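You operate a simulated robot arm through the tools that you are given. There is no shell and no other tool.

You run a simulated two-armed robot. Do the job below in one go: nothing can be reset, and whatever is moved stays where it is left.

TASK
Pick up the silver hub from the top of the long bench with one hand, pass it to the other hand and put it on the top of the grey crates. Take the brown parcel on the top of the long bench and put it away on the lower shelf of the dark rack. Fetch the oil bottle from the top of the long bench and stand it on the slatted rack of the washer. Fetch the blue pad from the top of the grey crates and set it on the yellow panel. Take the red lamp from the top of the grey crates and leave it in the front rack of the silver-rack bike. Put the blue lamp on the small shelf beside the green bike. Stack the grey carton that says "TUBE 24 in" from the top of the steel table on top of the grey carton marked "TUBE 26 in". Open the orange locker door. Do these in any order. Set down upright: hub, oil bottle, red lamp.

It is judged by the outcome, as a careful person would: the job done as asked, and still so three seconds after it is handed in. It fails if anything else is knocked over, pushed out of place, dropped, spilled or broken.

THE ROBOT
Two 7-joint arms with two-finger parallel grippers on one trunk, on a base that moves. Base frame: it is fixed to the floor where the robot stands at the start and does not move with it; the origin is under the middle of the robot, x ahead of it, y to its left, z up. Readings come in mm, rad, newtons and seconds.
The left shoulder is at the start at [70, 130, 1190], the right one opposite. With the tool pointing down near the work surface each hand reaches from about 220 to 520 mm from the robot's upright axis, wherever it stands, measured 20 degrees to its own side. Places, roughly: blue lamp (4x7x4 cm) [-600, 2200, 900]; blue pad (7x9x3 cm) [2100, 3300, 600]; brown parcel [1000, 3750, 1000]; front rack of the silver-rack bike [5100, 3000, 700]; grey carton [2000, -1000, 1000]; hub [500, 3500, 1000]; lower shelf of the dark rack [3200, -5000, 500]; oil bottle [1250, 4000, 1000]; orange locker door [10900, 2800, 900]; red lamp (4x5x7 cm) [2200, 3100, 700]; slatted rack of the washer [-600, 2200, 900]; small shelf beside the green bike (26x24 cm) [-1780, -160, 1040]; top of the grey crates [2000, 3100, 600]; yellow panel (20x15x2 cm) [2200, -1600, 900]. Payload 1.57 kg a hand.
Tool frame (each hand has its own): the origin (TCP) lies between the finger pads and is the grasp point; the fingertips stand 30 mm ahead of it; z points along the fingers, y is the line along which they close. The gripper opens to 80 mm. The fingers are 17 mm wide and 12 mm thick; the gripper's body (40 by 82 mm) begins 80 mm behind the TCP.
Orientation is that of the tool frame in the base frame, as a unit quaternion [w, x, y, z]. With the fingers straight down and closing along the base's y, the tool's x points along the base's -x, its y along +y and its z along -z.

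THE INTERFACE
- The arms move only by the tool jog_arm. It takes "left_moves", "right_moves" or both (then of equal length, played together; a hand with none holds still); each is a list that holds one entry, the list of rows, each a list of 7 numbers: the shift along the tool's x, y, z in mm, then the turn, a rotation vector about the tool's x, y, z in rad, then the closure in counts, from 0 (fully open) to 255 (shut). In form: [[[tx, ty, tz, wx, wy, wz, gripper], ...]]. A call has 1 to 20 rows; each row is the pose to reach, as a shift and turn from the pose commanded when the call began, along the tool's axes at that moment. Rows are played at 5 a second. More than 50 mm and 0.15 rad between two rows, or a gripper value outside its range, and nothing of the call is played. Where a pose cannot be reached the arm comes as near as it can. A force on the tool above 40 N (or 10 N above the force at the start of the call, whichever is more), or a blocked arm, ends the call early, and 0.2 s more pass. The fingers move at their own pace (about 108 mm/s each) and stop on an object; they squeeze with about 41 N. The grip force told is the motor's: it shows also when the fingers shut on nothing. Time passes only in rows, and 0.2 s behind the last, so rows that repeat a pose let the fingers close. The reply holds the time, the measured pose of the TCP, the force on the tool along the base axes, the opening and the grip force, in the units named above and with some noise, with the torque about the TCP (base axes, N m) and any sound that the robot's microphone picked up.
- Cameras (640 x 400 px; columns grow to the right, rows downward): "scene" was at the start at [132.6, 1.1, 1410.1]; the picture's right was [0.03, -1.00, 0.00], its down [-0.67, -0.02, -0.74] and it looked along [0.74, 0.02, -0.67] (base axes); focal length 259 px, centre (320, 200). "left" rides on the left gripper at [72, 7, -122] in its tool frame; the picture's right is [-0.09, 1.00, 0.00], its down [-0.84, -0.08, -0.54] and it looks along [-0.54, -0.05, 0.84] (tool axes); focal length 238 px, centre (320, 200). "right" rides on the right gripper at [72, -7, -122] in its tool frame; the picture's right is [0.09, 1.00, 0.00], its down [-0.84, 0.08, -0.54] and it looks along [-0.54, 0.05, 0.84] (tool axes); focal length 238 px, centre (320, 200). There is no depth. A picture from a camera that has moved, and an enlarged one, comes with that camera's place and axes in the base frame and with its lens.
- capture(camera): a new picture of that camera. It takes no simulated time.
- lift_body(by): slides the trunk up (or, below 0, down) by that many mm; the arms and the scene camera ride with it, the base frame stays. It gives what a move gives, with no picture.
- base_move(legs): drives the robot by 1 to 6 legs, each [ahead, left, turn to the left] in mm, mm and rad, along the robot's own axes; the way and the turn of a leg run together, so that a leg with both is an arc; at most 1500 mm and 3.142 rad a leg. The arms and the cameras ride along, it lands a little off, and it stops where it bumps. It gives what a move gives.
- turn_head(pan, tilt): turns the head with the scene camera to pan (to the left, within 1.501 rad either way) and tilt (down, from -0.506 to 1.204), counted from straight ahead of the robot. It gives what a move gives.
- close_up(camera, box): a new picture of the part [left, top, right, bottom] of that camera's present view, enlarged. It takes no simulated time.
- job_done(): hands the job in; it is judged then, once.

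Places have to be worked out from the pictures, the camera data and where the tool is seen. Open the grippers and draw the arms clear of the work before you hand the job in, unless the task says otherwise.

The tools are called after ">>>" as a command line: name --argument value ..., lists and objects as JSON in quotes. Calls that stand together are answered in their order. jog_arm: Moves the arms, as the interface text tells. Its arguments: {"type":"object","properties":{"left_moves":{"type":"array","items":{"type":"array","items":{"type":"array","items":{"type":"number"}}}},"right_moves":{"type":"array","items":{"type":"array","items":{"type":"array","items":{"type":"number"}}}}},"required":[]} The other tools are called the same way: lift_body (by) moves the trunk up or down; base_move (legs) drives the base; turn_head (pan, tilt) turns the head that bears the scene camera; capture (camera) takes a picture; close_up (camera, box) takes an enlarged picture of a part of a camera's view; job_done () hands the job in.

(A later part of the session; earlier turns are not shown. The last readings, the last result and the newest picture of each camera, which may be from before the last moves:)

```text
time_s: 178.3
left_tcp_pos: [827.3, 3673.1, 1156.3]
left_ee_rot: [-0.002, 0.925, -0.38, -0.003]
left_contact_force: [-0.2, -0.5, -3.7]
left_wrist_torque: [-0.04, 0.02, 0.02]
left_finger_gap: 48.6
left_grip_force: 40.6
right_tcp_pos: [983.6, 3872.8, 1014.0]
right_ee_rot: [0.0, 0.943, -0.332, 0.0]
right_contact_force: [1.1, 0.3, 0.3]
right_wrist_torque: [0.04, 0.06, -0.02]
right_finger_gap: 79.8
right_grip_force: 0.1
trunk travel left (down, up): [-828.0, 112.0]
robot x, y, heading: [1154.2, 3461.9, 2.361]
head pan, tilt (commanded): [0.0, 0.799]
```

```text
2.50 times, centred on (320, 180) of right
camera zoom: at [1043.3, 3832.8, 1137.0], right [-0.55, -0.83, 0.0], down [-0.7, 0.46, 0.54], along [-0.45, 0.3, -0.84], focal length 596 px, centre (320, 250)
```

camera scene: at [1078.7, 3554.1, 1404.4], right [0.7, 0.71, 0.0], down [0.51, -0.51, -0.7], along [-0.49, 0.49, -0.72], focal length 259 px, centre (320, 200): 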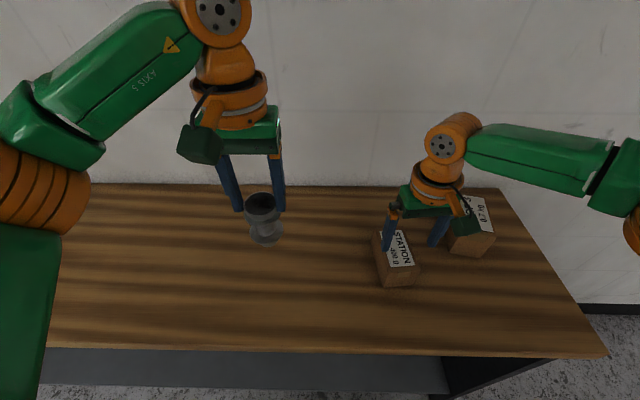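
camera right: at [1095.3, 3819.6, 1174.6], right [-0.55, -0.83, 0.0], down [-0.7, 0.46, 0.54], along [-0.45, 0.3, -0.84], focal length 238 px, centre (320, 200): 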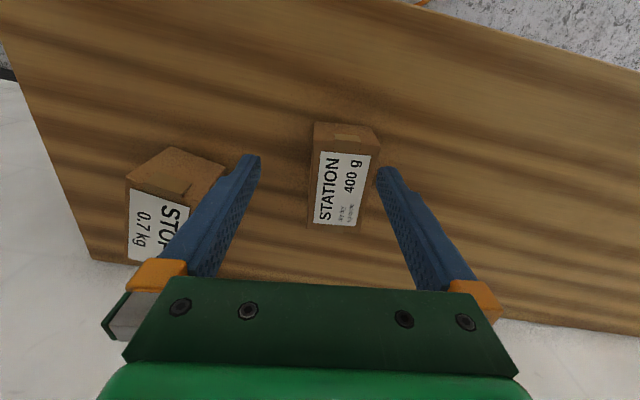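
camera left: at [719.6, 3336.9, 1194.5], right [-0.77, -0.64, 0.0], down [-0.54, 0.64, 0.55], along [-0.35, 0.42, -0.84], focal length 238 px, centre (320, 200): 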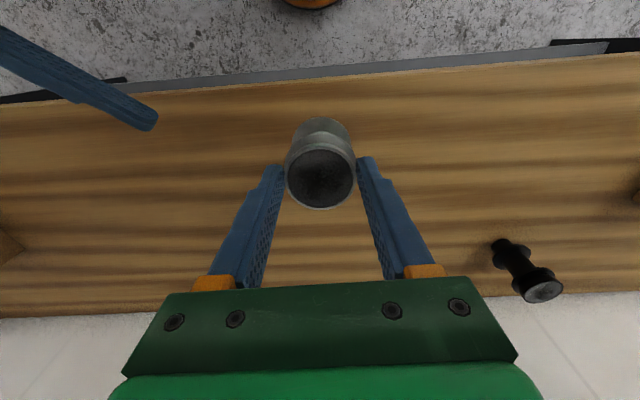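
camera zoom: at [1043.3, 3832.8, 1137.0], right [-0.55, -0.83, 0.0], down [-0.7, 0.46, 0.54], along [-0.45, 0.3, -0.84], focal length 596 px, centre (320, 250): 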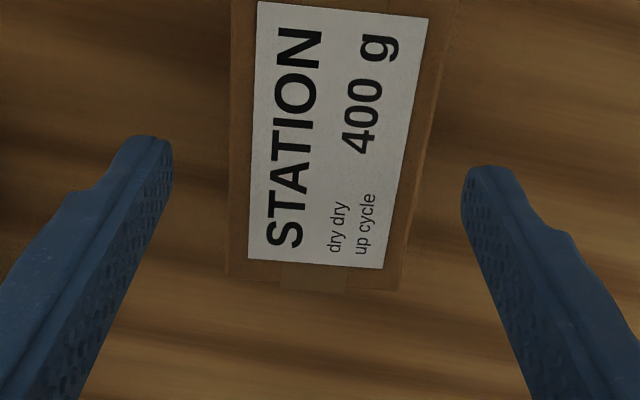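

Now centred within ~3 mm. I descend around the parcel to TCP z≈930 with a 3 mm left trim.

>>> jog_arm --right_moves '[[[-2, 3, 20, 0, 0, 0, 0], [-3, 3, 45, 0, 0, 0, 0], [-3, 3, 70, 0, 0, 0, 0], [-3, 3, 84, 0, 0, 0, 0], [-3, 3, 84, 0, 0, 0, 0]]]'

>>> capture --camera "right"

```text
time_s: 179.5
left_tcp_pos: [824.2, 3672.2, 1155.2]
left_ee_rot: [-0.002, 0.925, -0.38, -0.003]
left_contact_force: [-0.3, 0.0, -2.6]
left_wrist_torque: [-0.01, 0.0, 0.01]
left_finger_gap: 48.3
left_grip_force: 40.9
right_tcp_pos: [1003.7, 3869.9, 944.7]
right_ee_rot: [0.0, 0.943, -0.332, 0.002]
right_contact_force: [-1.6, -1.6, 3.1]
right_wrist_torque: [-0.24, 0.26, 0.05]
right_finger_gap: 80.2
right_grip_force: 0.1
right hand out of reach, approached as far as the arm can: row 1, 2, 3, 4, 5
trunk travel left (down, up): [-828.0, 112.0]
robot x, y, heading: [1157.1, 3468.8, 2.362]
head pan, tilt (commanded): [0.0, 0.799]
```

```text
taken
camera right: at [1062.6, 3828.5, 1068.2], right [-0.55, -0.83, 0.0], down [-0.7, 0.46, 0.54], along [-0.45, 0.3, -0.84], focal length 238 px, centre (320, 200)
```

right: 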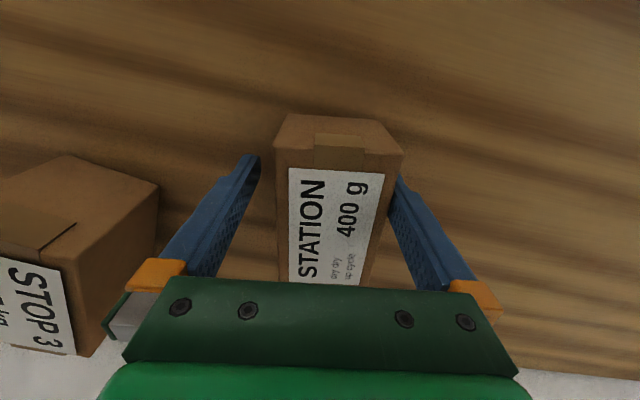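

The fingers drift as the arm descends, so the right arm's elbow posture must be poor after the folded handover. I raise the hand clear of the parcel and look at the arm.

>>> jog_arm --right_moves '[[[0, 0, -30, 0, 0, 0, 0], [0, 0, -70, 0, 0, 0, 0], [0, 0, -100, 0, 0, 0, 0]]]'

>>> turn_head --pan -0.9 --tilt 0.6

>>> capture --camera "scene"

>>> turn_head --pan 0.9 --tilt 0.6

>>> capture --camera "scene"

```text
time_s: 180.3
left_tcp_pos: [823.9, 3671.7, 1155.3]
left_ee_rot: [-0.002, 0.925, -0.38, -0.002]
left_contact_force: [0.0, -1.1, -2.6]
left_wrist_torque: [-0.03, -0.05, 0.0]
left_finger_gap: 48.1
left_grip_force: 40.8
right_tcp_pos: [1002.4, 3869.3, 1045.7]
right_ee_rot: [0.0, 0.943, -0.332, 0.001]
right_contact_force: [-0.9, 0.0, -0.1]
right_wrist_torque: [0.01, -0.03, 0.0]
right_finger_gap: 79.8
right_grip_force: 0.1
trunk travel left (down, up): [-828.0, 112.0]
robot x, y, heading: [1155.2, 3465.4, 2.366]
head pan, tilt (commanded): [0.0, 0.799]
```

```text
time_s: 181.5
left_tcp_pos: [823.7, 3672.1, 1155.3]
left_ee_rot: [-0.002, 0.925, -0.381, -0.001]
left_contact_force: [0.8, 0.1, -2.3]
left_wrist_torque: [0.0, -0.01, 0.04]
left_finger_gap: 48.4
left_grip_force: 41.5
right_tcp_pos: [1002.8, 3869.3, 1044.4]
right_ee_rot: [0.0, 0.943, -0.332, 0.003]
right_contact_force: [-0.6, -0.1, 0.6]
right_wrist_torque: [-0.01, -0.01, -0.06]
right_finger_gap: 80.1
right_grip_force: 0.0
trunk travel left (down, up): [-828.0, 112.0]
robot x, y, heading: [1152.6, 3465.5, 2.359]
head pan, tilt (commanded): [-0.901, 0.6]
```

```text
taken
camera scene: at [1127.6, 3586.1, 1421.4], right [0.99, -0.11, 0.0], down [-0.06, -0.56, -0.82], along [0.09, 0.82, -0.57], focal length 259 px, centre (320, 200)
```

scene: 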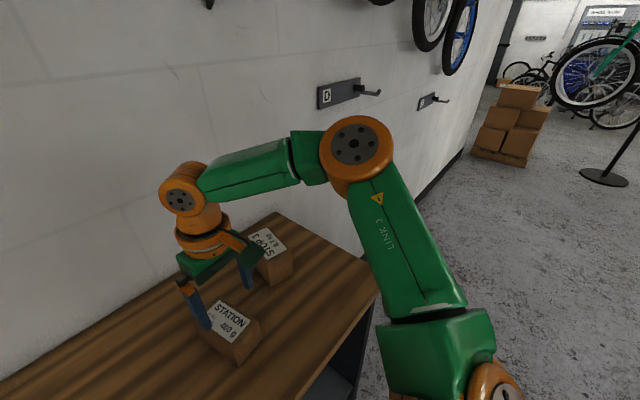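

```text
time_s: 183.3
left_tcp_pos: [824.0, 3671.0, 1154.5]
left_ee_rot: [-0.002, 0.925, -0.38, -0.002]
left_contact_force: [0.3, 0.9, -3.1]
left_wrist_torque: [0.03, -0.02, 0.0]
left_finger_gap: 48.3
left_grip_force: 40.7
right_tcp_pos: [1003.4, 3869.2, 1044.4]
right_ee_rot: [0.0, 0.943, -0.332, 0.002]
right_contact_force: [0.1, -0.2, 0.0]
right_wrist_torque: [-0.04, 0.01, 0.02]
right_finger_gap: 80.1
right_grip_force: 0.0
trunk travel left (down, up): [-828.0, 112.0]
robot x, y, heading: [1156.1, 3465.3, 2.354]
head pan, tilt (commanded): [0.901, 0.6]
```

```text
taken
camera scene: at [1030.2, 3487.9, 1421.4], right [-0.12, 0.99, 0.0], down [0.56, 0.07, -0.82], along [-0.82, -0.1, -0.57], focal length 259 px, centre (320, 200)
```

scene: 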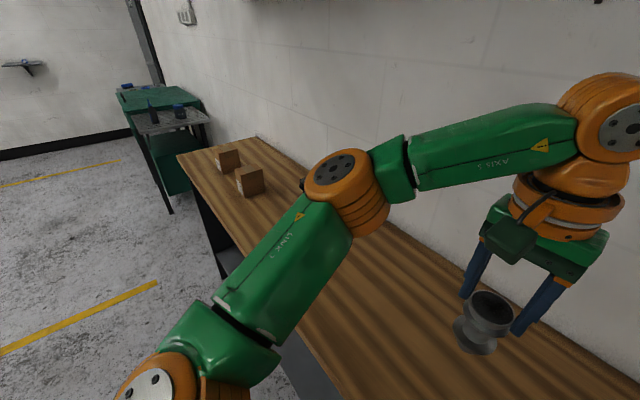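

The right elbow is swung high and outward compared with the left. I try turning the tool yaw back and moving the hand up and outward to let the arm relax, then test.

>>> jog_arm --right_moves '[[[10, -20, -30, 0, 0, 0.05, 0], [20, -40, -60, 0, 0, 0.109, 0], [30, -60, -90, 0, 0, 0.109, 0], [40, -90, -110, 0, 0, 0.109, 0], [50, -120, -120, 0, 0, 0.109, 0], [50, -120, -120, 0, 0, 0.109, 0], [50, -120, -120, 0, 0, 0.109, 0], [50, -120, -120, 0, 0, 0.109, 0]]]'

>>> turn_head --pan -0.9 --tilt 0.6

>>> capture --camera "scene"

```text
time_s: 185.1
left_tcp_pos: [824.9, 3672.3, 1154.4]
left_ee_rot: [-0.002, 0.925, -0.38, -0.002]
left_contact_force: [0.4, -0.4, -2.8]
left_wrist_torque: [-0.02, 0.02, 0.0]
left_finger_gap: 48.4
left_grip_force: 40.9
right_tcp_pos: [1116.9, 3931.0, 1169.7]
right_ee_rot: [0.0, 0.924, -0.383, 0.002]
right_contact_force: [-0.3, 0.3, -0.3]
right_wrist_torque: [0.02, 0.04, 0.0]
right_finger_gap: 79.8
right_grip_force: 0.1
trunk travel left (down, up): [-828.0, 112.0]
robot x, y, heading: [1155.1, 3463.2, 2.362]
head pan, tilt (commanded): [0.901, 0.6]
```

```text
time_s: 186.9
left_tcp_pos: [824.1, 3671.8, 1154.5]
left_ee_rot: [-0.002, 0.925, -0.38, -0.002]
left_contact_force: [-0.3, -0.5, -2.5]
left_wrist_torque: [-0.01, -0.02, 0.01]
left_finger_gap: 48.2
left_grip_force: 40.9
right_tcp_pos: [1115.8, 3930.0, 1168.0]
right_ee_rot: [-0.001, 0.924, -0.382, 0.002]
right_contact_force: [-0.5, -0.3, 0.0]
right_wrist_torque: [0.01, 0.0, 0.01]
right_finger_gap: 79.7
right_grip_force: 0.1
trunk travel left (down, up): [-828.0, 112.0]
robot x, y, heading: [1155.4, 3462.9, 2.356]
head pan, tilt (commanded): [-0.901, 0.6]
```

```text
taken
camera scene: at [1127.7, 3586.2, 1421.4], right [0.99, -0.11, 0.0], down [-0.06, -0.56, -0.82], along [0.09, 0.82, -0.57], focal length 259 px, centre (320, 200)
```

scene: 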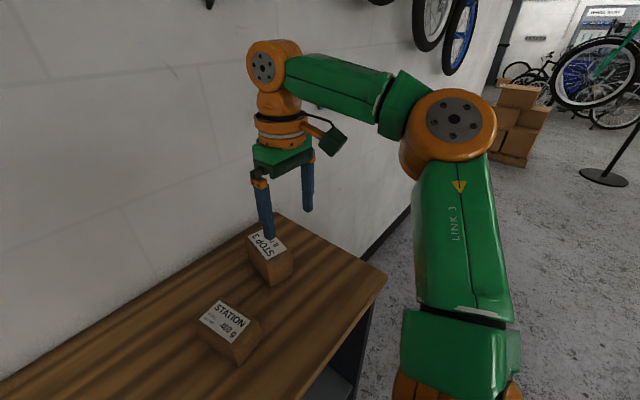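

The arm looks normal again with no reach warning. I move back over the parcel at z≈1100 with straight yaw and see whether it reaches.

>>> jog_arm --right_moves '[[[-15, 34.4, 17, 0, 0, 0, 0], [-30, 68.8, 34, 0, 0, 0, 0], [-45, 103, 51, 0, 0, 0, 0], [-60.5, 137.5, 68, 0, 0, 0, 0], [-60.5, 137.5, 68, 0, 0, 0, 0]]]'

>>> capture --camera "scene"

>>> capture --camera "right"

```text
time_s: 188.1
left_tcp_pos: [824.2, 3671.1, 1154.9]
left_ee_rot: [-0.001, 0.925, -0.381, -0.002]
left_contact_force: [-0.4, -1.0, -2.9]
left_wrist_torque: [0.0, 0.0, -0.03]
left_finger_gap: 48.0
left_grip_force: 40.7
right_tcp_pos: [983.4, 3876.5, 1096.5]
right_ee_rot: [-0.001, 0.924, -0.383, 0.001]
right_contact_force: [0.4, 0.3, 0.2]
right_wrist_torque: [0.02, 0.02, 0.01]
right_finger_gap: 79.9
right_grip_force: 0.0
right hand out of reach, approached as far as the arm can: row 4, 5
trunk travel left (down, up): [-828.0, 112.0]
robot x, y, heading: [1159.3, 3462.6, 2.365]
head pan, tilt (commanded): [-0.901, 0.6]
```

```text
taken
camera scene: at [1128.2, 3585.9, 1421.4], right [0.99, -0.11, 0.0], down [-0.06, -0.56, -0.82], along [0.09, 0.82, -0.57], focal length 259 px, centre (320, 200)
```

scene: 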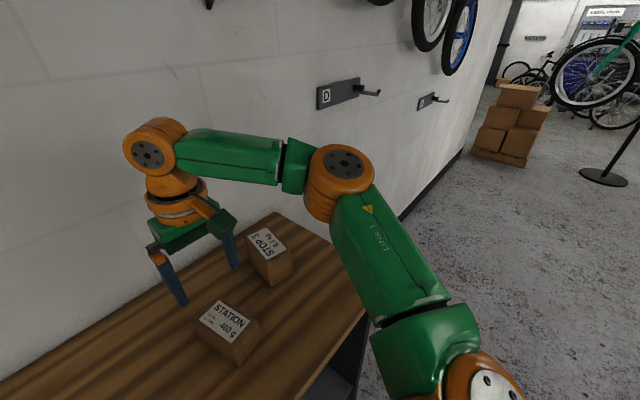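

```text
taken
camera right: at [1037.6, 3830.9, 1219.1], right [-0.64, -0.77, 0.0], down [-0.65, 0.54, 0.54], along [-0.42, 0.35, -0.84], focal length 238 px, centre (320, 200)
```

right: 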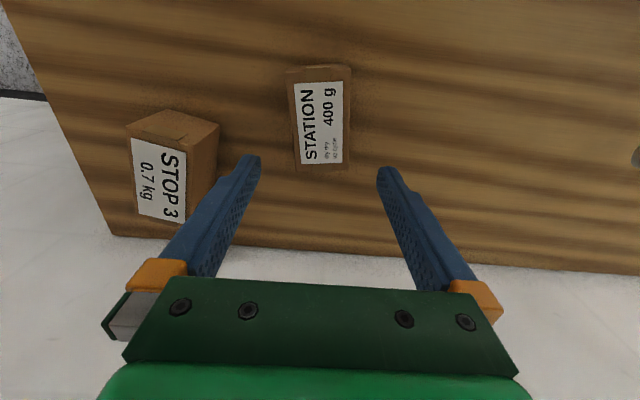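

The right arm's reach is still limited straight ahead but fine farther to its own side. I turn the base 0.3 rad left so the parcel lies more to the right, after raising the hand a little.

>>> jog_arm --right_moves '[[[20, -20, -20, 0, 0, 0, 0], [40, -50, -40, 0, 0, 0, 0], [50, -90, -50, 0, 0, 0, 0]]]'

>>> base_move --legs '[[0, 0, 0.3]]'

>>> turn_head --pan -0.5 --tilt 0.7

>>> capture --camera "scene"

>>> capture --camera "right"

```text
time_s: 188.9
left_tcp_pos: [826.4, 3671.9, 1157.8]
left_ee_rot: [-0.001, 0.925, -0.38, -0.002]
left_contact_force: [-0.8, 0.0, -1.8]
left_wrist_torque: [0.01, 0.01, 0.0]
left_finger_gap: 48.1
left_grip_force: 40.8
right_tcp_pos: [1082.2, 3904.2, 1147.1]
right_ee_rot: [0.001, 0.924, -0.383, 0.002]
right_contact_force: [0.3, 0.1, -0.4]
right_wrist_torque: [-0.03, -0.03, -0.01]
right_finger_gap: 80.1
right_grip_force: 0.0
trunk travel left (down, up): [-828.0, 112.0]
robot x, y, heading: [1153.2, 3461.2, 2.36]
head pan, tilt (commanded): [-0.901, 0.6]
```

```text
time_s: 190.2
left_tcp_pos: [778.9, 3567.7, 1155.3]
left_ee_rot: [-0.001, 0.971, -0.241, -0.002]
left_contact_force: [-0.6, -0.4, -2.0]
left_wrist_torque: [0.0, -0.01, 0.05]
left_finger_gap: 48.5
left_grip_force: 40.9
right_tcp_pos: [957.1, 3863.6, 1147.1]
right_ee_rot: [0.0, 0.97, -0.244, 0.001]
right_contact_force: [-0.7, 0.2, -0.2]
right_wrist_torque: [-0.02, 0.01, 0.0]
right_finger_gap: 80.3
right_grip_force: 0.1
trunk travel left (down, up): [-828.0, 112.0]
robot x, y, heading: [1154.0, 3464.8, 2.653]
head pan, tilt (commanded): [-0.901, 0.6]
```

```text
time_s: 191.1
left_tcp_pos: [777.0, 3567.3, 1155.5]
left_ee_rot: [-0.001, 0.97, -0.241, -0.002]
left_contact_force: [-0.6, 0.6, -3.3]
left_wrist_torque: [0.04, 0.0, 0.0]
left_finger_gap: 48.3
left_grip_force: 40.8
right_tcp_pos: [958.0, 3862.5, 1147.8]
right_ee_rot: [0.0, 0.97, -0.244, 0.002]
right_contact_force: [0.2, 0.8, -0.5]
right_wrist_torque: [0.01, 0.01, 0.0]
right_finger_gap: 80.0
right_grip_force: 0.0
trunk travel left (down, up): [-828.0, 112.0]
robot x, y, heading: [1153.8, 3464.3, 2.653]
head pan, tilt (commanded): [-0.499, 0.7]
```

```text
taken
camera scene: at [1062.5, 3557.2, 1412.8], right [0.84, 0.55, 0.0], down [0.35, -0.54, -0.76], along [-0.42, 0.64, -0.64], focal length 259 px, centre (320, 200)
```

scene: 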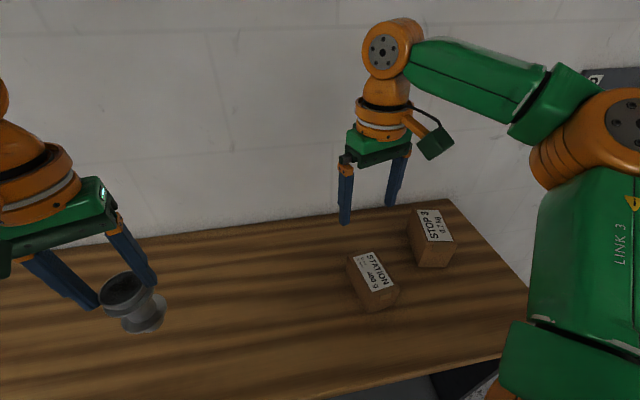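

```text
taken
camera right: at [1022.7, 3834.4, 1270.0], right [-0.39, -0.92, 0.0], down [-0.78, 0.33, 0.54], along [-0.5, 0.21, -0.84], focal length 238 px, centre (320, 200)
```

right: 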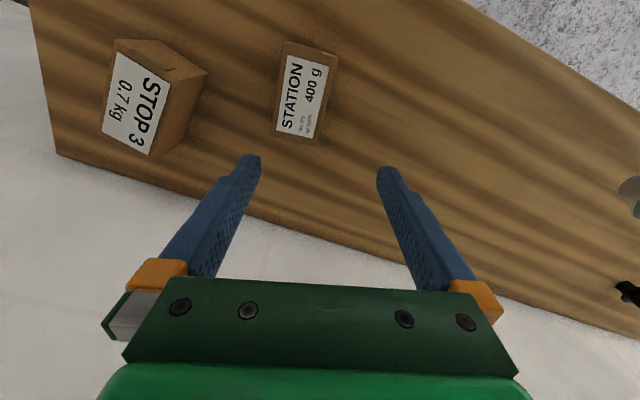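

Parcel is now at about 350 mm ahead and 280 mm right. I align yaw (+0.185 rad) and move above it, lowering to z≈1050.

>>> jog_arm --right_moves '[[[5, -10, 15, 0, 0, 0.09, 0], [9.6, -19.7, 45, 0, 0, 0.185, 0], [9.6, -19.7, 80, 0, 0, 0.185, 0], [9.6, -19.7, 100, 0, 0, 0.185, 0], [9.6, -19.7, 100, 0, 0, 0.185, 0]]]'

>>> close_up --camera "right" --box '[240, 80, 400, 220]'

```text
time_s: 192.3
left_tcp_pos: [778.2, 3567.3, 1155.6]
left_ee_rot: [-0.001, 0.971, -0.24, -0.003]
left_contact_force: [0.5, -0.5, -2.3]
left_wrist_torque: [-0.05, -0.03, 0.01]
left_finger_gap: 48.2
left_grip_force: 40.8
right_tcp_pos: [973.1, 3876.4, 1046.7]
right_ee_rot: [-0.001, 0.943, -0.332, 0.002]
right_contact_force: [0.7, -0.4, -0.8]
right_wrist_torque: [-0.02, -0.01, 0.0]
right_finger_gap: 79.9
right_grip_force: 0.2
trunk travel left (down, up): [-828.0, 112.0]
robot x, y, heading: [1155.6, 3464.8, 2.654]
head pan, tilt (commanded): [-0.499, 0.7]
```

```text
2.86 times, centred on (320, 150) of right
camera zoom: at [1033.8, 3836.1, 1169.5], right [-0.55, -0.83, 0.0], down [-0.7, 0.47, 0.54], along [-0.45, 0.3, -0.84], focal length 681 px, centre (320, 343)
```

zoom: 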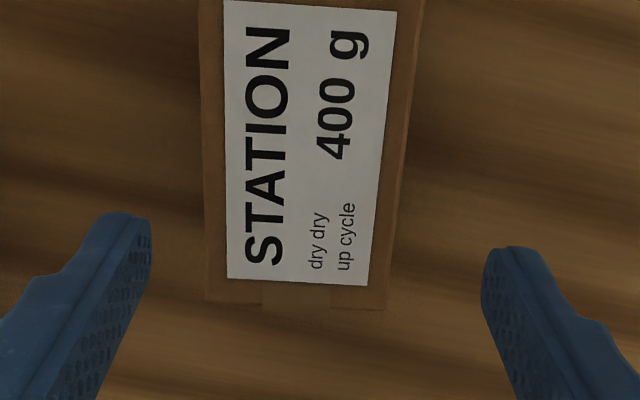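

Reach is fine now; the parcel centre is ~5 mm right of the tool axis. I trim that and descend to z≈930.

>>> jog_arm --right_moves '[[[1, -5.5, 15, 0, 0, 0, 0], [2, -5.5, 55, 0, 0, 0, 0], [2, -5.5, 90, 0, 0, 0, 0], [2, -5.5, 117, 0, 0, 0, 0], [2, -5.5, 117, 0, 0, 0, 0]]]'

>>> capture --camera "right"

```text
time_s: 193.5
left_tcp_pos: [779.1, 3566.3, 1155.9]
left_ee_rot: [-0.002, 0.97, -0.242, -0.001]
left_contact_force: [0.0, 0.7, -2.0]
left_wrist_torque: [-0.02, 0.01, -0.02]
left_finger_gap: 47.9
left_grip_force: 41.4
right_tcp_pos: [981.4, 3879.1, 929.3]
right_ee_rot: [-0.001, 0.943, -0.334, 0.0]
right_contact_force: [-2.7, 4.7, 19.6]
right_wrist_torque: [-0.57, 0.51, -0.4]
right_finger_gap: 78.0
right_grip_force: 0.1
trunk travel left (down, up): [-828.0, 112.0]
robot x, y, heading: [1151.9, 3462.1, 2.655]
head pan, tilt (commanded): [-0.499, 0.7]
```

```text
taken
camera right: at [1041.0, 3838.3, 1052.1], right [-0.55, -0.83, 0.0], down [-0.7, 0.46, 0.54], along [-0.45, 0.3, -0.84], focal length 238 px, centre (320, 200)
```

right: 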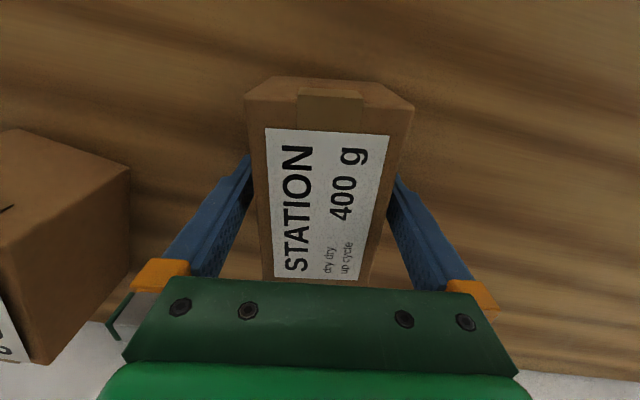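

There is ~20 N upward force on one finger, likely a fingertip touching the bench. I raise 8 mm and recheck.

>>> jog_arm --right_moves '[[[0, 0, -4, 0, 0, 0, 0], [0, 0, -9, 0, 0, 0, 0], [0, 0, -9, 0, 0, 0, 0]]]'

>>> close_up --camera "right" --box '[160, 60, 480, 290]'

>>> close_up --camera "scene" --box '[300, 130, 500, 320]'

```text
time_s: 194.3
left_tcp_pos: [778.3, 3567.4, 1155.5]
left_ee_rot: [-0.001, 0.971, -0.241, -0.001]
left_contact_force: [0.0, -0.4, -2.8]
left_wrist_torque: [0.02, -0.05, 0.01]
left_finger_gap: 48.2
left_grip_force: 41.1
right_tcp_pos: [981.6, 3878.6, 939.8]
right_ee_rot: [-0.001, 0.943, -0.333, 0.003]
right_contact_force: [-0.3, -0.7, 0.8]
right_wrist_torque: [0.02, -0.02, -0.02]
right_finger_gap: 79.8
right_grip_force: 0.0
trunk travel left (down, up): [-828.0, 112.0]
robot x, y, heading: [1155.9, 3466.0, 2.652]
head pan, tilt (commanded): [-0.499, 0.7]
```

```text
1.74 times, centred on (320, 175) of right
camera zoom: at [1040.1, 3839.1, 1060.6], right [-0.55, -0.83, 0.0], down [-0.7, 0.46, 0.54], along [-0.45, 0.3, -0.84], focal length 414 px, centre (320, 244)
```

zoom: 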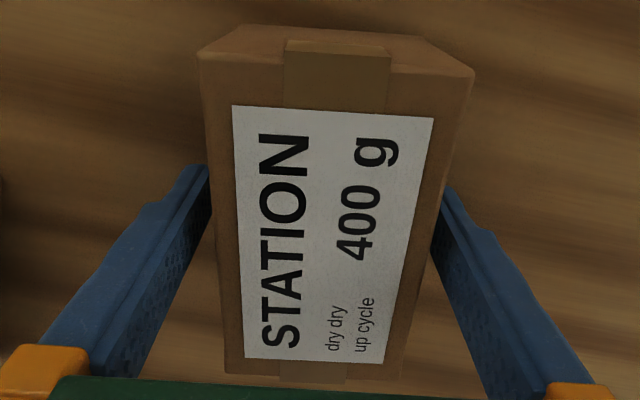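

```text
2.11 times, centred on (400, 225) of scene
camera zoom: at [1062.3, 3557.3, 1412.7], right [0.83, 0.55, 0.0], down [0.36, -0.54, -0.76], along [-0.42, 0.64, -0.64], focal length 545 px, centre (152, 147)
```

zoom: 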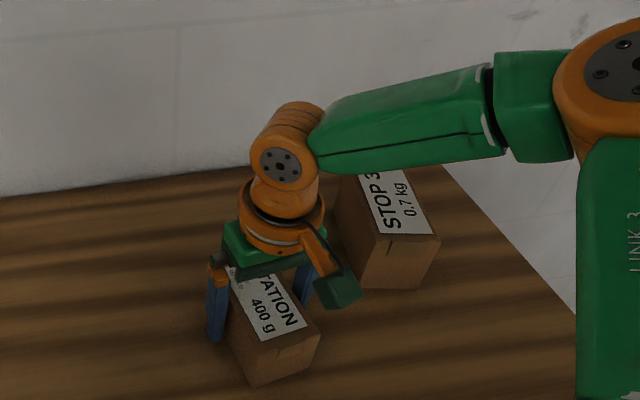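

Force vanished; the fingers straddle the parcel properly. I close and lift.

>>> jog_arm --right_moves '[[[0, 0, 0, 0, 0, 0, 60], [0, 0, 0, 0, 0, 0, 255], [0, 0, 0, 0, 0, 0, 255], [0, 0, 0, 0, 0, 0, 255]]]'

>>> jog_arm --right_moves '[[[0, 0, -20, 0, 0, 0, 255], [0, 0, -60, 0, 0, 0, 255], [0, 0, -105, 0, 0, 0, 255], [0, 0, -150, 0, 0, 0, 255], [10, 0, -190, 0, 0, 0, 255]]]'

>>> capture --camera "right"

>>> capture --camera "scene"

```text
time_s: 195.3
left_tcp_pos: [778.5, 3567.6, 1154.4]
left_ee_rot: [-0.001, 0.971, -0.241, -0.002]
left_contact_force: [0.1, 0.1, -2.8]
left_wrist_torque: [-0.04, 0.01, 0.0]
left_finger_gap: 48.2
left_grip_force: 41.7
right_tcp_pos: [981.4, 3879.6, 939.1]
right_ee_rot: [-0.001, 0.943, -0.333, 0.003]
right_contact_force: [0.0, -0.8, 0.0]
right_wrist_torque: [-0.07, 0.03, 0.02]
right_finger_gap: 64.8
right_grip_force: 41.4
trunk travel left (down, up): [-828.0, 112.0]
robot x, y, heading: [1154.0, 3464.5, 2.653]
head pan, tilt (commanded): [-0.499, 0.7]
```

```text
time_s: 196.5
left_tcp_pos: [779.5, 3567.2, 1156.4]
left_ee_rot: [-0.002, 0.971, -0.241, -0.003]
left_contact_force: [0.1, -0.3, -2.4]
left_wrist_torque: [-0.03, -0.04, 0.02]
left_finger_gap: 48.3
left_grip_force: 41.3
right_tcp_pos: [988.4, 3872.5, 1130.1]
right_ee_rot: [-0.001, 0.943, -0.333, 0.002]
right_contact_force: [0.3, 0.5, -4.2]
right_wrist_torque: [0.04, 0.02, -0.02]
right_finger_gap: 65.2
right_grip_force: 41.0
trunk travel left (down, up): [-828.0, 112.0]
robot x, y, heading: [1155.6, 3465.4, 2.654]
head pan, tilt (commanded): [-0.499, 0.7]
```

```text
taken
camera right: at [1047.6, 3833.1, 1252.0], right [-0.55, -0.83, 0.0], down [-0.7, 0.46, 0.54], along [-0.45, 0.3, -0.84], focal length 238 px, centre (320, 200)
```

right: 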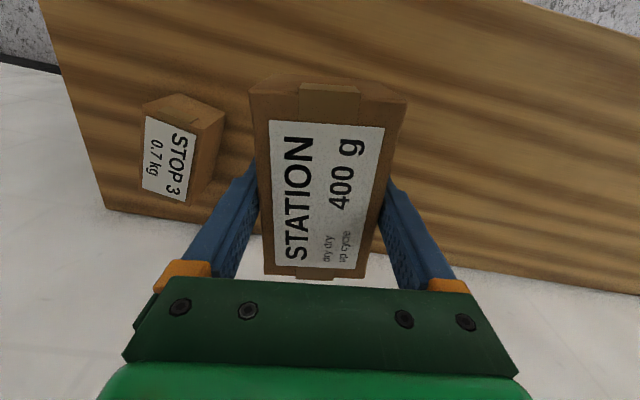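

```text
taken
camera scene: at [1063.2, 3556.9, 1412.8], right [0.83, 0.55, 0.0], down [0.35, -0.54, -0.76], along [-0.42, 0.64, -0.64], focal length 259 px, centre (320, 200)
```

scene: 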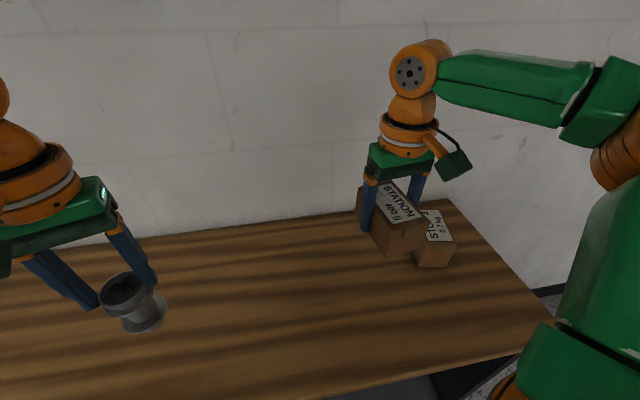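

Parcel is held (4 N). Next I go to the grey crates: back off from the bench, turn to face along +u, back away and slide right to stand in front of the crates.

>>> base_move --legs '[[-330, 0, 0], [0, 0, -1.878], [-400, 0, 0], [0, -480, 0]]'

>>> turn_head --pan 0.0 --tilt 0.7

>>> capture --camera "scene"

```text
time_s: 207.8
left_tcp_pos: [1708.6, 3013.3, 1154.5]
left_ee_rot: [0.003, -0.379, 0.925, -0.001]
left_contact_force: [-0.1, 0.3, -2.8]
left_wrist_torque: [-0.01, -0.02, 0.0]
left_finger_gap: 47.8
left_grip_force: 41.3
right_tcp_pos: [1938.2, 2721.2, 1128.2]
right_ee_rot: [-0.001, -0.289, 0.957, -0.002]
right_contact_force: [0.6, 0.1, -4.3]
right_wrist_torque: [0.03, -0.01, -0.01]
right_finger_gap: 64.8
right_grip_force: 41.7
trunk travel left (down, up): [-828.0, 112.0]
robot x, y, heading: [1496.7, 2681.3, 0.776]
head pan, tilt (commanded): [-0.499, 0.7]
```

```text
time_s: 208.7
left_tcp_pos: [1710.0, 3011.7, 1155.9]
left_ee_rot: [0.003, -0.38, 0.925, -0.001]
left_contact_force: [0.5, 0.1, -2.7]
left_wrist_torque: [-0.03, -0.01, -0.02]
left_finger_gap: 48.1
left_grip_force: 40.8
right_tcp_pos: [1940.0, 2720.4, 1128.8]
right_ee_rot: [-0.002, -0.289, 0.957, -0.002]
right_contact_force: [0.0, 0.7, -4.1]
right_wrist_torque: [-0.02, 0.0, 0.0]
right_finger_gap: 64.7
right_grip_force: 40.9
trunk travel left (down, up): [-828.0, 112.0]
robot x, y, heading: [1498.1, 2683.2, 0.775]
head pan, tilt (commanded): [0.0, 0.7]
```

```text
taken
camera scene: at [1594.0, 2776.8, 1412.6], right [0.7, -0.71, 0.0], down [-0.46, -0.45, -0.76], along [0.55, 0.54, -0.65], focal length 259 px, centre (320, 200)
```

scene: 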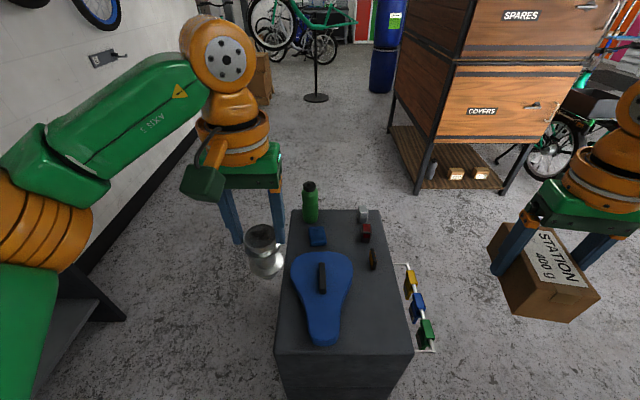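

The crate top holds a blue saddle, a green bottle, a small blue block, a red block and others. I zoom in.

>>> close_up --camera "scene" --box '[270, 170, 450, 360]'

>>> close_up --camera "scene" --box '[285, 175, 395, 275]'

```text
2.11 times, centred on (360, 265) of scene
camera zoom: at [1594.0, 2776.8, 1412.6], right [0.7, -0.71, 0.0], down [-0.46, -0.45, -0.76], along [0.55, 0.54, -0.65], focal length 545 px, centre (236, 63)
```

zoom: 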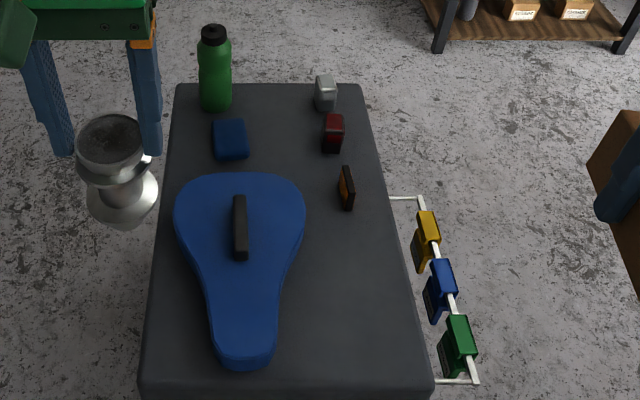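

```text
4.00 times, centred on (340, 225) of scene
camera zoom: at [1594.0, 2776.8, 1412.6], right [0.7, -0.71, 0.0], down [-0.46, -0.45, -0.76], along [0.55, 0.54, -0.65], focal length 1036 px, centre (240, 100)
```

zoom: 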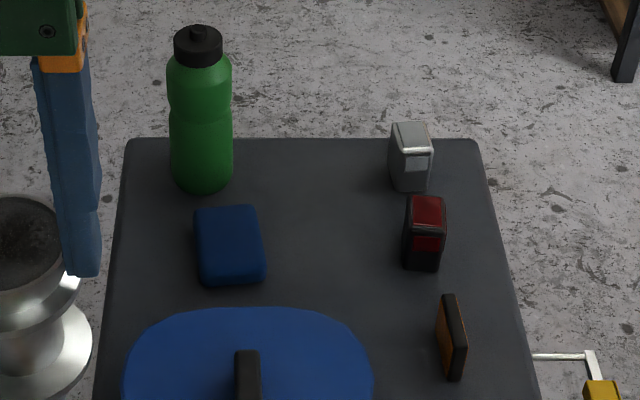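

The blue pad, red lamp and saddle are identified; free space for the hub is on the right-front part of the crate top. I check the right side clearance (wooden chest) before moving closer.

>>> turn_head --pan -1.1 --tilt 0.6

>>> capture --camera "scene"

>>> turn_head --pan 0.0 --tilt 0.9

```text
time_s: 210.0
left_tcp_pos: [1710.2, 3012.4, 1154.8]
left_ee_rot: [0.002, -0.38, 0.925, 0.0]
left_contact_force: [-0.1, -0.3, -3.0]
left_wrist_torque: [0.01, -0.02, 0.0]
left_finger_gap: 47.9
left_grip_force: 40.9
right_tcp_pos: [1939.6, 2719.5, 1128.4]
right_ee_rot: [-0.001, -0.289, 0.957, -0.001]
right_contact_force: [-0.7, -0.1, -4.3]
right_wrist_torque: [0.03, -0.04, -0.01]
right_finger_gap: 64.7
right_grip_force: 41.6
trunk travel left (down, up): [-828.0, 112.0]
robot x, y, heading: [1497.8, 2683.7, 0.778]
head pan, tilt (commanded): [-1.1, 0.6]
```

```text
taken
camera scene: at [1617.0, 2689.7, 1421.3], right [-0.32, -0.95, 0.0], down [-0.54, 0.18, -0.82], along [0.78, -0.26, -0.57], focal length 259 px, centre (320, 200)
```

scene: 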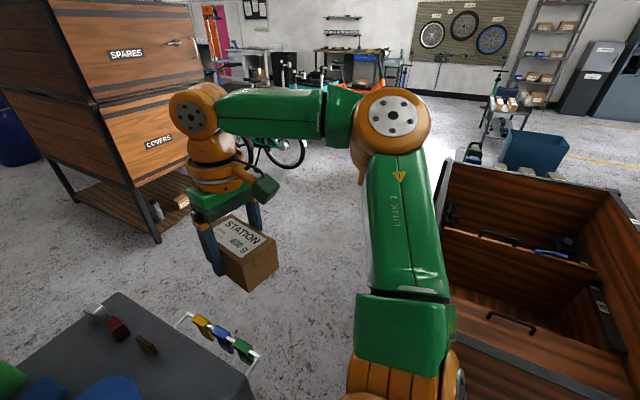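

```text
time_s: 211.4
left_tcp_pos: [1710.4, 3012.2, 1153.7]
left_ee_rot: [0.002, -0.379, 0.925, 0.0]
left_contact_force: [0.1, 0.2, -2.5]
left_wrist_torque: [0.0, 0.02, 0.0]
left_finger_gap: 48.0
left_grip_force: 41.2
right_tcp_pos: [1939.1, 2720.5, 1128.3]
right_ee_rot: [-0.001, -0.289, 0.957, -0.001]
right_contact_force: [0.5, 0.1, -2.8]
right_wrist_torque: [0.02, 0.01, -0.01]
right_finger_gap: 64.8
right_grip_force: 41.6
trunk travel left (down, up): [-828.0, 112.0]
robot x, y, heading: [1497.9, 2682.3, 0.776]
head pan, tilt (commanded): [0.0, 0.901]
```

The chest is behind-right and clear. I move 150 mm ahead and 170 mm right, then lower the trunk by 380 mm.

>>> base_move --legs '[[0, -170, 0], [150, 0, 0]]'

>>> lift_body --by -360

>>> capture --camera "scene"

>>> capture --camera "left"

```text
time_s: 213.8
left_tcp_pos: [1931.5, 2996.5, 1157.0]
left_ee_rot: [0.004, -0.38, 0.925, 0.002]
left_contact_force: [-0.2, -0.1, -2.4]
left_wrist_torque: [0.03, -0.01, 0.02]
left_finger_gap: 47.9
left_grip_force: 41.7
right_tcp_pos: [2160.8, 2706.5, 1128.9]
right_ee_rot: [0.0, -0.29, 0.957, -0.001]
right_contact_force: [0.4, -0.7, -3.6]
right_wrist_torque: [0.04, -0.03, 0.0]
right_finger_gap: 64.7
right_grip_force: 41.4
trunk travel left (down, up): [-828.0, 112.0]
robot x, y, heading: [1721.9, 2670.5, 0.78]
head pan, tilt (commanded): [0.0, 0.901]
```

```text
time_s: 217.3
left_tcp_pos: [1935.0, 3000.0, 795.6]
left_ee_rot: [0.002, -0.38, 0.925, -0.001]
left_contact_force: [0.4, 0.1, -2.6]
left_wrist_torque: [-0.01, 0.01, -0.01]
left_finger_gap: 48.1
left_grip_force: 41.0
right_tcp_pos: [2164.1, 2707.2, 767.8]
right_ee_rot: [-0.002, -0.29, 0.957, -0.002]
right_contact_force: [0.5, 0.4, -3.5]
right_wrist_torque: [-0.02, -0.02, 0.01]
right_finger_gap: 64.9
right_grip_force: 40.9
trunk travel left (down, up): [-468.0, 472.0]
robot x, y, heading: [1718.8, 2670.2, 0.781]
head pan, tilt (commanded): [0.0, 0.901]
```

```text
taken
camera scene: at [1810.8, 2757.9, 1036.5], right [0.7, -0.71, 0.0], down [-0.56, -0.55, -0.62], along [0.44, 0.44, -0.78], focal length 259 px, centre (320, 200)
```

scene: 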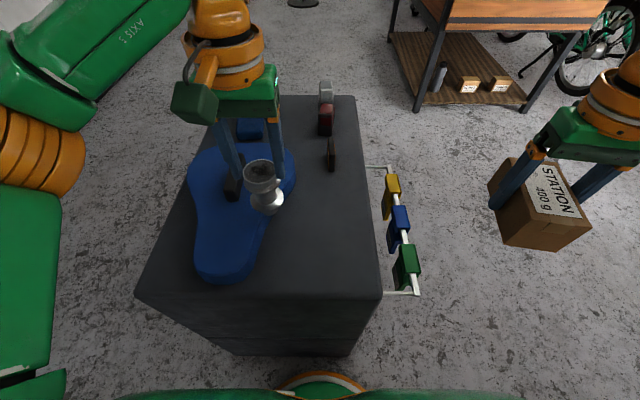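

```text
taken
camera left: at [1877.7, 2953.1, 917.0], right [-0.64, 0.77, 0.0], down [0.65, 0.53, 0.55], along [0.42, 0.35, -0.84], focal length 238 px, centre (320, 200)
```

left: 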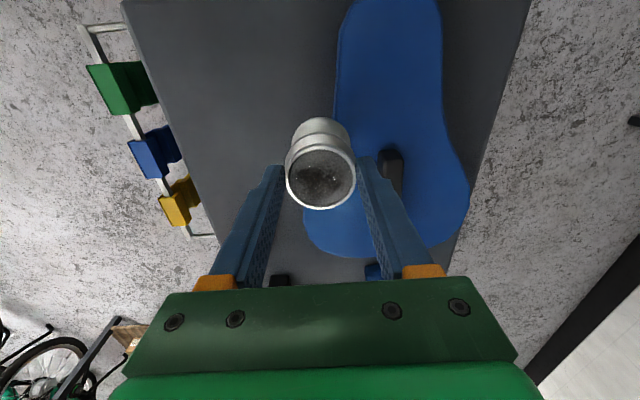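

The crate top is at z≈628. I raise the hub slightly, shift it 85 mm right to the free area, and lower to about 25 mm above the surface.

>>> jog_arm --left_moves '[[[0, 0, -20, 0, 0, 0, 255], [0, -43, -20, 0, 0, 0, 255], [0, -85, -20, 0, 0, 0, 255], [0, -85, 5, 0, 0, 0, 255], [0, -85, 22, 0, 0, 0, 255], [0, -85, 22, 0, 0, 0, 255]]]'

>>> capture --camera "scene"

>>> capture --camera "left"

```text
time_s: 218.7
left_tcp_pos: [1995.4, 2938.8, 773.1]
left_ee_rot: [0.001, -0.381, 0.925, 0.0]
left_contact_force: [-0.1, -0.6, -2.2]
left_wrist_torque: [0.03, -0.02, 0.02]
left_finger_gap: 47.9
left_grip_force: 40.6
right_tcp_pos: [2162.2, 2708.3, 769.4]
right_ee_rot: [-0.003, -0.291, 0.957, -0.001]
right_contact_force: [0.0, 0.3, -3.1]
right_wrist_torque: [-0.04, -0.03, 0.0]
right_finger_gap: 64.6
right_grip_force: 41.0
trunk travel left (down, up): [-468.0, 472.0]
robot x, y, heading: [1719.3, 2675.4, 0.776]
head pan, tilt (commanded): [0.0, 0.901]
```

```text
taken
camera scene: at [1810.8, 2757.8, 1036.5], right [0.7, -0.71, 0.0], down [-0.56, -0.55, -0.62], along [0.44, 0.44, -0.78], focal length 259 px, centre (320, 200)
```

scene: 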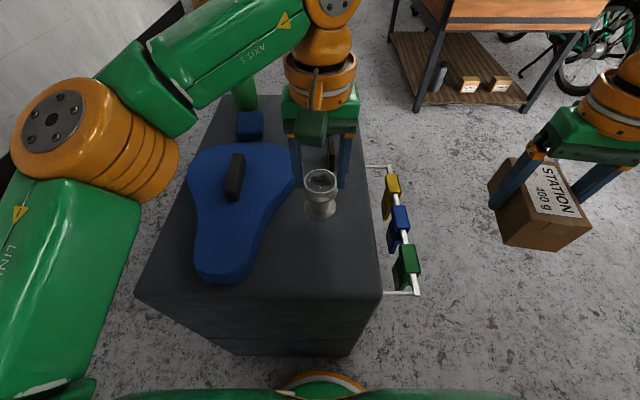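

```text
taken
camera left: at [1938.6, 2892.4, 895.2], right [-0.64, 0.77, 0.0], down [0.65, 0.53, 0.55], along [0.42, 0.35, -0.84], focal length 238 px, centre (320, 200)
```

left: 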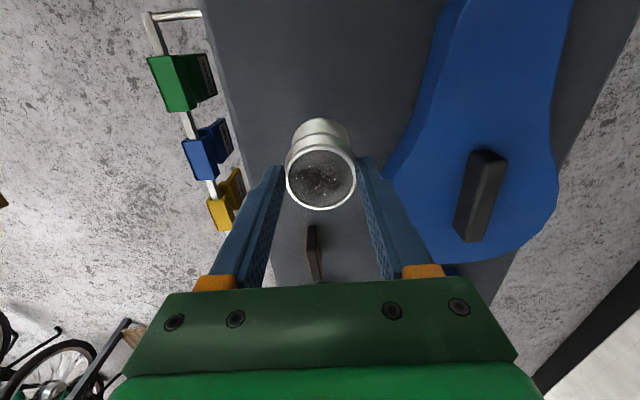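

The hub hovers over a free spot. I lower it in small steps until contact.

>>> jog_arm --left_moves '[[[0, 0, 6, 0, 0, 0, 255], [0, 0, 12, 0, 0, 0, 255], [0, 0, 15, 0, 0, 0, 255], [0, 0, 15, 0, 0, 0, 255]]]'

>>> jog_arm --left_moves '[[[0, 0, 2, 0, 0, 0, 255], [0, 0, 4, 0, 0, 0, 255], [0, 0, 4, 0, 0, 0, 255]]]'

>>> jog_arm --left_moves '[[[0, 0, 2, 0, 0, 0, 255], [0, 0, 4, 0, 0, 0, 255], [0, 0, 4, 0, 0, 0, 255]]]'

```text
time_s: 219.7
left_tcp_pos: [1992.5, 2938.8, 757.9]
left_ee_rot: [0.002, -0.38, 0.925, -0.001]
left_contact_force: [-0.1, -0.5, -2.6]
left_wrist_torque: [-0.02, -0.02, 0.02]
left_finger_gap: 48.0
left_grip_force: 41.0
right_tcp_pos: [2163.9, 2708.5, 767.3]
right_ee_rot: [-0.002, -0.291, 0.957, -0.002]
right_contact_force: [-0.1, 0.3, -4.7]
right_wrist_torque: [-0.04, 0.0, -0.01]
right_finger_gap: 64.7
right_grip_force: 41.2
trunk travel left (down, up): [-468.0, 472.0]
robot x, y, heading: [1721.3, 2669.6, 0.778]
head pan, tilt (commanded): [0.0, 0.901]
```

```text
time_s: 220.5
left_tcp_pos: [1993.6, 2938.6, 753.4]
left_ee_rot: [0.002, -0.38, 0.925, 0.001]
left_contact_force: [0.1, 0.5, -2.5]
left_wrist_torque: [-0.01, 0.03, 0.0]
left_finger_gap: 47.7
left_grip_force: 41.2
right_tcp_pos: [2163.9, 2708.6, 769.0]
right_ee_rot: [-0.002, -0.291, 0.957, -0.001]
right_contact_force: [-0.8, 0.5, -3.7]
right_wrist_torque: [0.01, -0.03, -0.03]
right_finger_gap: 64.9
right_grip_force: 41.0
trunk travel left (down, up): [-468.0, 472.0]
robot x, y, heading: [1721.5, 2669.0, 0.779]
head pan, tilt (commanded): [0.0, 0.901]
```

```text
time_s: 221.3
left_tcp_pos: [1993.7, 2939.0, 749.9]
left_ee_rot: [0.002, -0.38, 0.925, 0.0]
left_contact_force: [0.9, 0.3, -2.4]
left_wrist_torque: [-0.02, -0.01, -0.03]
left_finger_gap: 47.9
left_grip_force: 41.1
right_tcp_pos: [2164.0, 2709.1, 768.2]
right_ee_rot: [-0.001, -0.291, 0.957, -0.002]
right_contact_force: [0.5, 0.4, -3.9]
right_wrist_torque: [-0.02, 0.01, 0.03]
right_finger_gap: 64.8
right_grip_force: 40.4
trunk travel left (down, up): [-468.0, 472.0]
robot x, y, heading: [1722.5, 2668.5, 0.781]
head pan, tilt (commanded): [0.0, 0.901]
```

No contact yet. I continue lowering in small steps.

>>> jog_arm --left_moves '[[[0, 0, 2, 0, 0, 0, 255], [0, 0, 4, 0, 0, 0, 255], [0, 0, 4, 0, 0, 0, 255]]]'

>>> jog_arm --left_moves '[[[0, 0, 2, 0, 0, 0, 255], [0, 0, 4, 0, 0, 0, 255], [0, 0, 4, 0, 0, 0, 255]]]'

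>>> close_up --camera "scene" --box '[260, 130, 400, 250]'

```text
time_s: 222.1
left_tcp_pos: [1993.6, 2938.8, 745.1]
left_ee_rot: [0.002, -0.381, 0.925, 0.0]
left_contact_force: [-0.1, 0.2, -2.9]
left_wrist_torque: [-0.02, 0.01, 0.01]
left_finger_gap: 47.8
left_grip_force: 40.9
right_tcp_pos: [2163.4, 2708.3, 768.9]
right_ee_rot: [-0.001, -0.291, 0.957, -0.002]
right_contact_force: [0.5, -1.2, -3.5]
right_wrist_torque: [0.01, -0.01, 0.02]
right_finger_gap: 65.0
right_grip_force: 40.7
trunk travel left (down, up): [-468.0, 472.0]
robot x, y, heading: [1719.9, 2672.1, 0.783]
head pan, tilt (commanded): [0.0, 0.901]
```

```text
time_s: 222.9
left_tcp_pos: [1993.3, 2938.5, 743.1]
left_ee_rot: [0.003, -0.381, 0.924, 0.0]
left_contact_force: [2.1, 2.0, 10.9]
left_wrist_torque: [0.19, -0.3, 0.08]
left_finger_gap: 47.8
left_grip_force: 40.9
right_tcp_pos: [2162.1, 2708.9, 768.4]
right_ee_rot: [-0.001, -0.291, 0.957, -0.001]
right_contact_force: [-0.6, -0.6, -3.6]
right_wrist_torque: [0.01, -0.01, -0.04]
right_finger_gap: 64.8
right_grip_force: 41.7
trunk travel left (down, up): [-468.0, 472.0]
robot x, y, heading: [1723.4, 2668.9, 0.782]
head pan, tilt (commanded): [0.0, 0.901]
```

```text
3.33 times, centred on (330, 190) of scene
camera zoom: at [1810.0, 2756.9, 1036.9], right [0.7, -0.71, 0.0], down [-0.56, -0.55, -0.62], along [0.44, 0.44, -0.78], focal length 863 px, centre (287, 233)
```

zoom: 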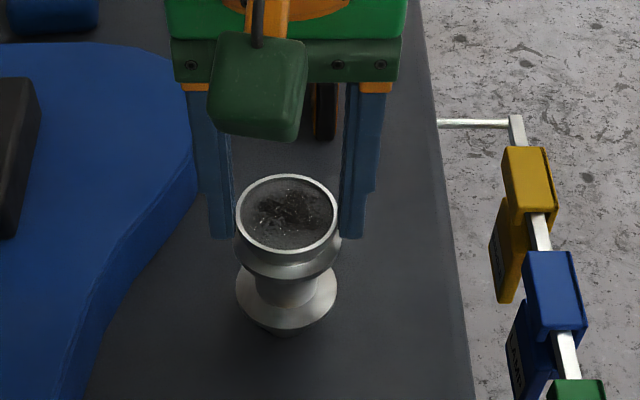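

Contact at z≈743: the hub stands on the crate. I relieve 1.5 mm, open slowly, and rise.

>>> jog_arm --left_moves '[[[0, 0, -1.5, 0, 0, 0, 255], [0, 0, -1.5, 0, 0, 0, 98], [0, 0, -1.5, 0, 0, 0, 85], [0, 0, -1.5, 0, 0, 0, 60], [0, 0, -1.5, 0, 0, 0, 30], [0, 0, -1.5, 0, 0, 0, 0], [0, 0, -1.5, 0, 0, 0, 0]]]'

>>> jog_arm --left_moves '[[[0, 0, -30, 0, 0, 0, 0], [0, 0, -75, 0, 0, 0, 0], [0, 0, -120, 0, 0, 0, 0], [0, 0, -150, 0, 0, 0, 0]]]'

>>> capture --camera "left"

>>> capture --camera "scene"

```text
time_s: 224.5
left_tcp_pos: [1994.1, 2939.3, 743.7]
left_ee_rot: [0.002, -0.38, 0.925, 0.0]
left_contact_force: [0.0, -0.5, -0.5]
left_wrist_torque: [-0.04, -0.01, 0.01]
left_finger_gap: 80.0
left_grip_force: 0.2
right_tcp_pos: [2163.1, 2709.2, 769.0]
right_ee_rot: [-0.001, -0.291, 0.957, 0.0]
right_contact_force: [0.8, 0.3, -4.6]
right_wrist_torque: [0.02, 0.01, -0.01]
right_finger_gap: 64.6
right_grip_force: 40.7
trunk travel left (down, up): [-468.0, 472.0]
robot x, y, heading: [1723.3, 2670.2, 0.78]
head pan, tilt (commanded): [0.0, 0.901]
```

```text
time_s: 225.5
left_tcp_pos: [1981.7, 2933.5, 858.8]
left_ee_rot: [0.003, -0.38, 0.925, 0.001]
left_contact_force: [0.7, 0.8, -0.7]
left_wrist_torque: [-0.02, -0.01, -0.01]
left_finger_gap: 80.3
left_grip_force: 0.1
left hand out of reach, approached as far as the arm can: row 3, 4
right_tcp_pos: [2164.1, 2708.4, 768.2]
right_ee_rot: [-0.001, -0.29, 0.957, -0.002]
right_contact_force: [-0.5, 0.1, -3.6]
right_wrist_torque: [0.01, 0.03, 0.0]
right_finger_gap: 64.7
right_grip_force: 41.0
trunk travel left (down, up): [-468.0, 472.0]
robot x, y, heading: [1722.5, 2669.6, 0.784]
head pan, tilt (commanded): [0.0, 0.901]
```

```text
taken
camera left: at [1925.9, 2887.2, 980.7], right [-0.63, 0.77, 0.0], down [0.65, 0.53, 0.55], along [0.42, 0.35, -0.84], focal length 238 px, centre (320, 200)
```

left: 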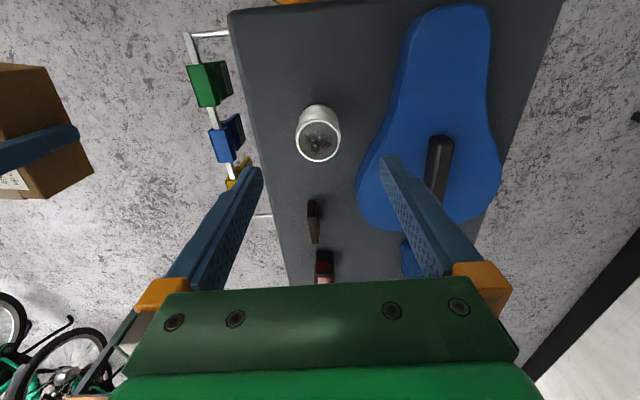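

```text
taken
camera scene: at [1810.8, 2758.1, 1036.5], right [0.7, -0.71, 0.0], down [-0.56, -0.55, -0.62], along [0.44, 0.44, -0.78], focal length 259 px, centre (320, 200)
```

scene: 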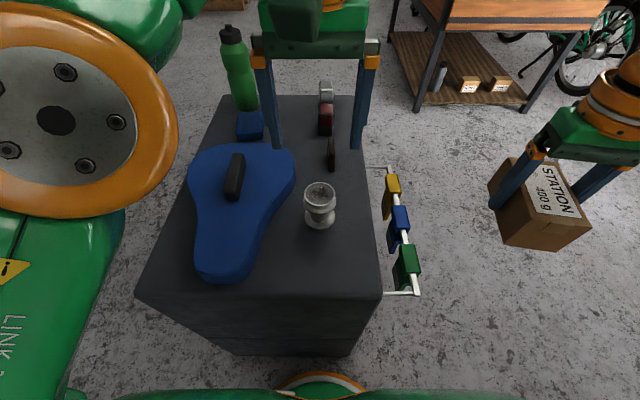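

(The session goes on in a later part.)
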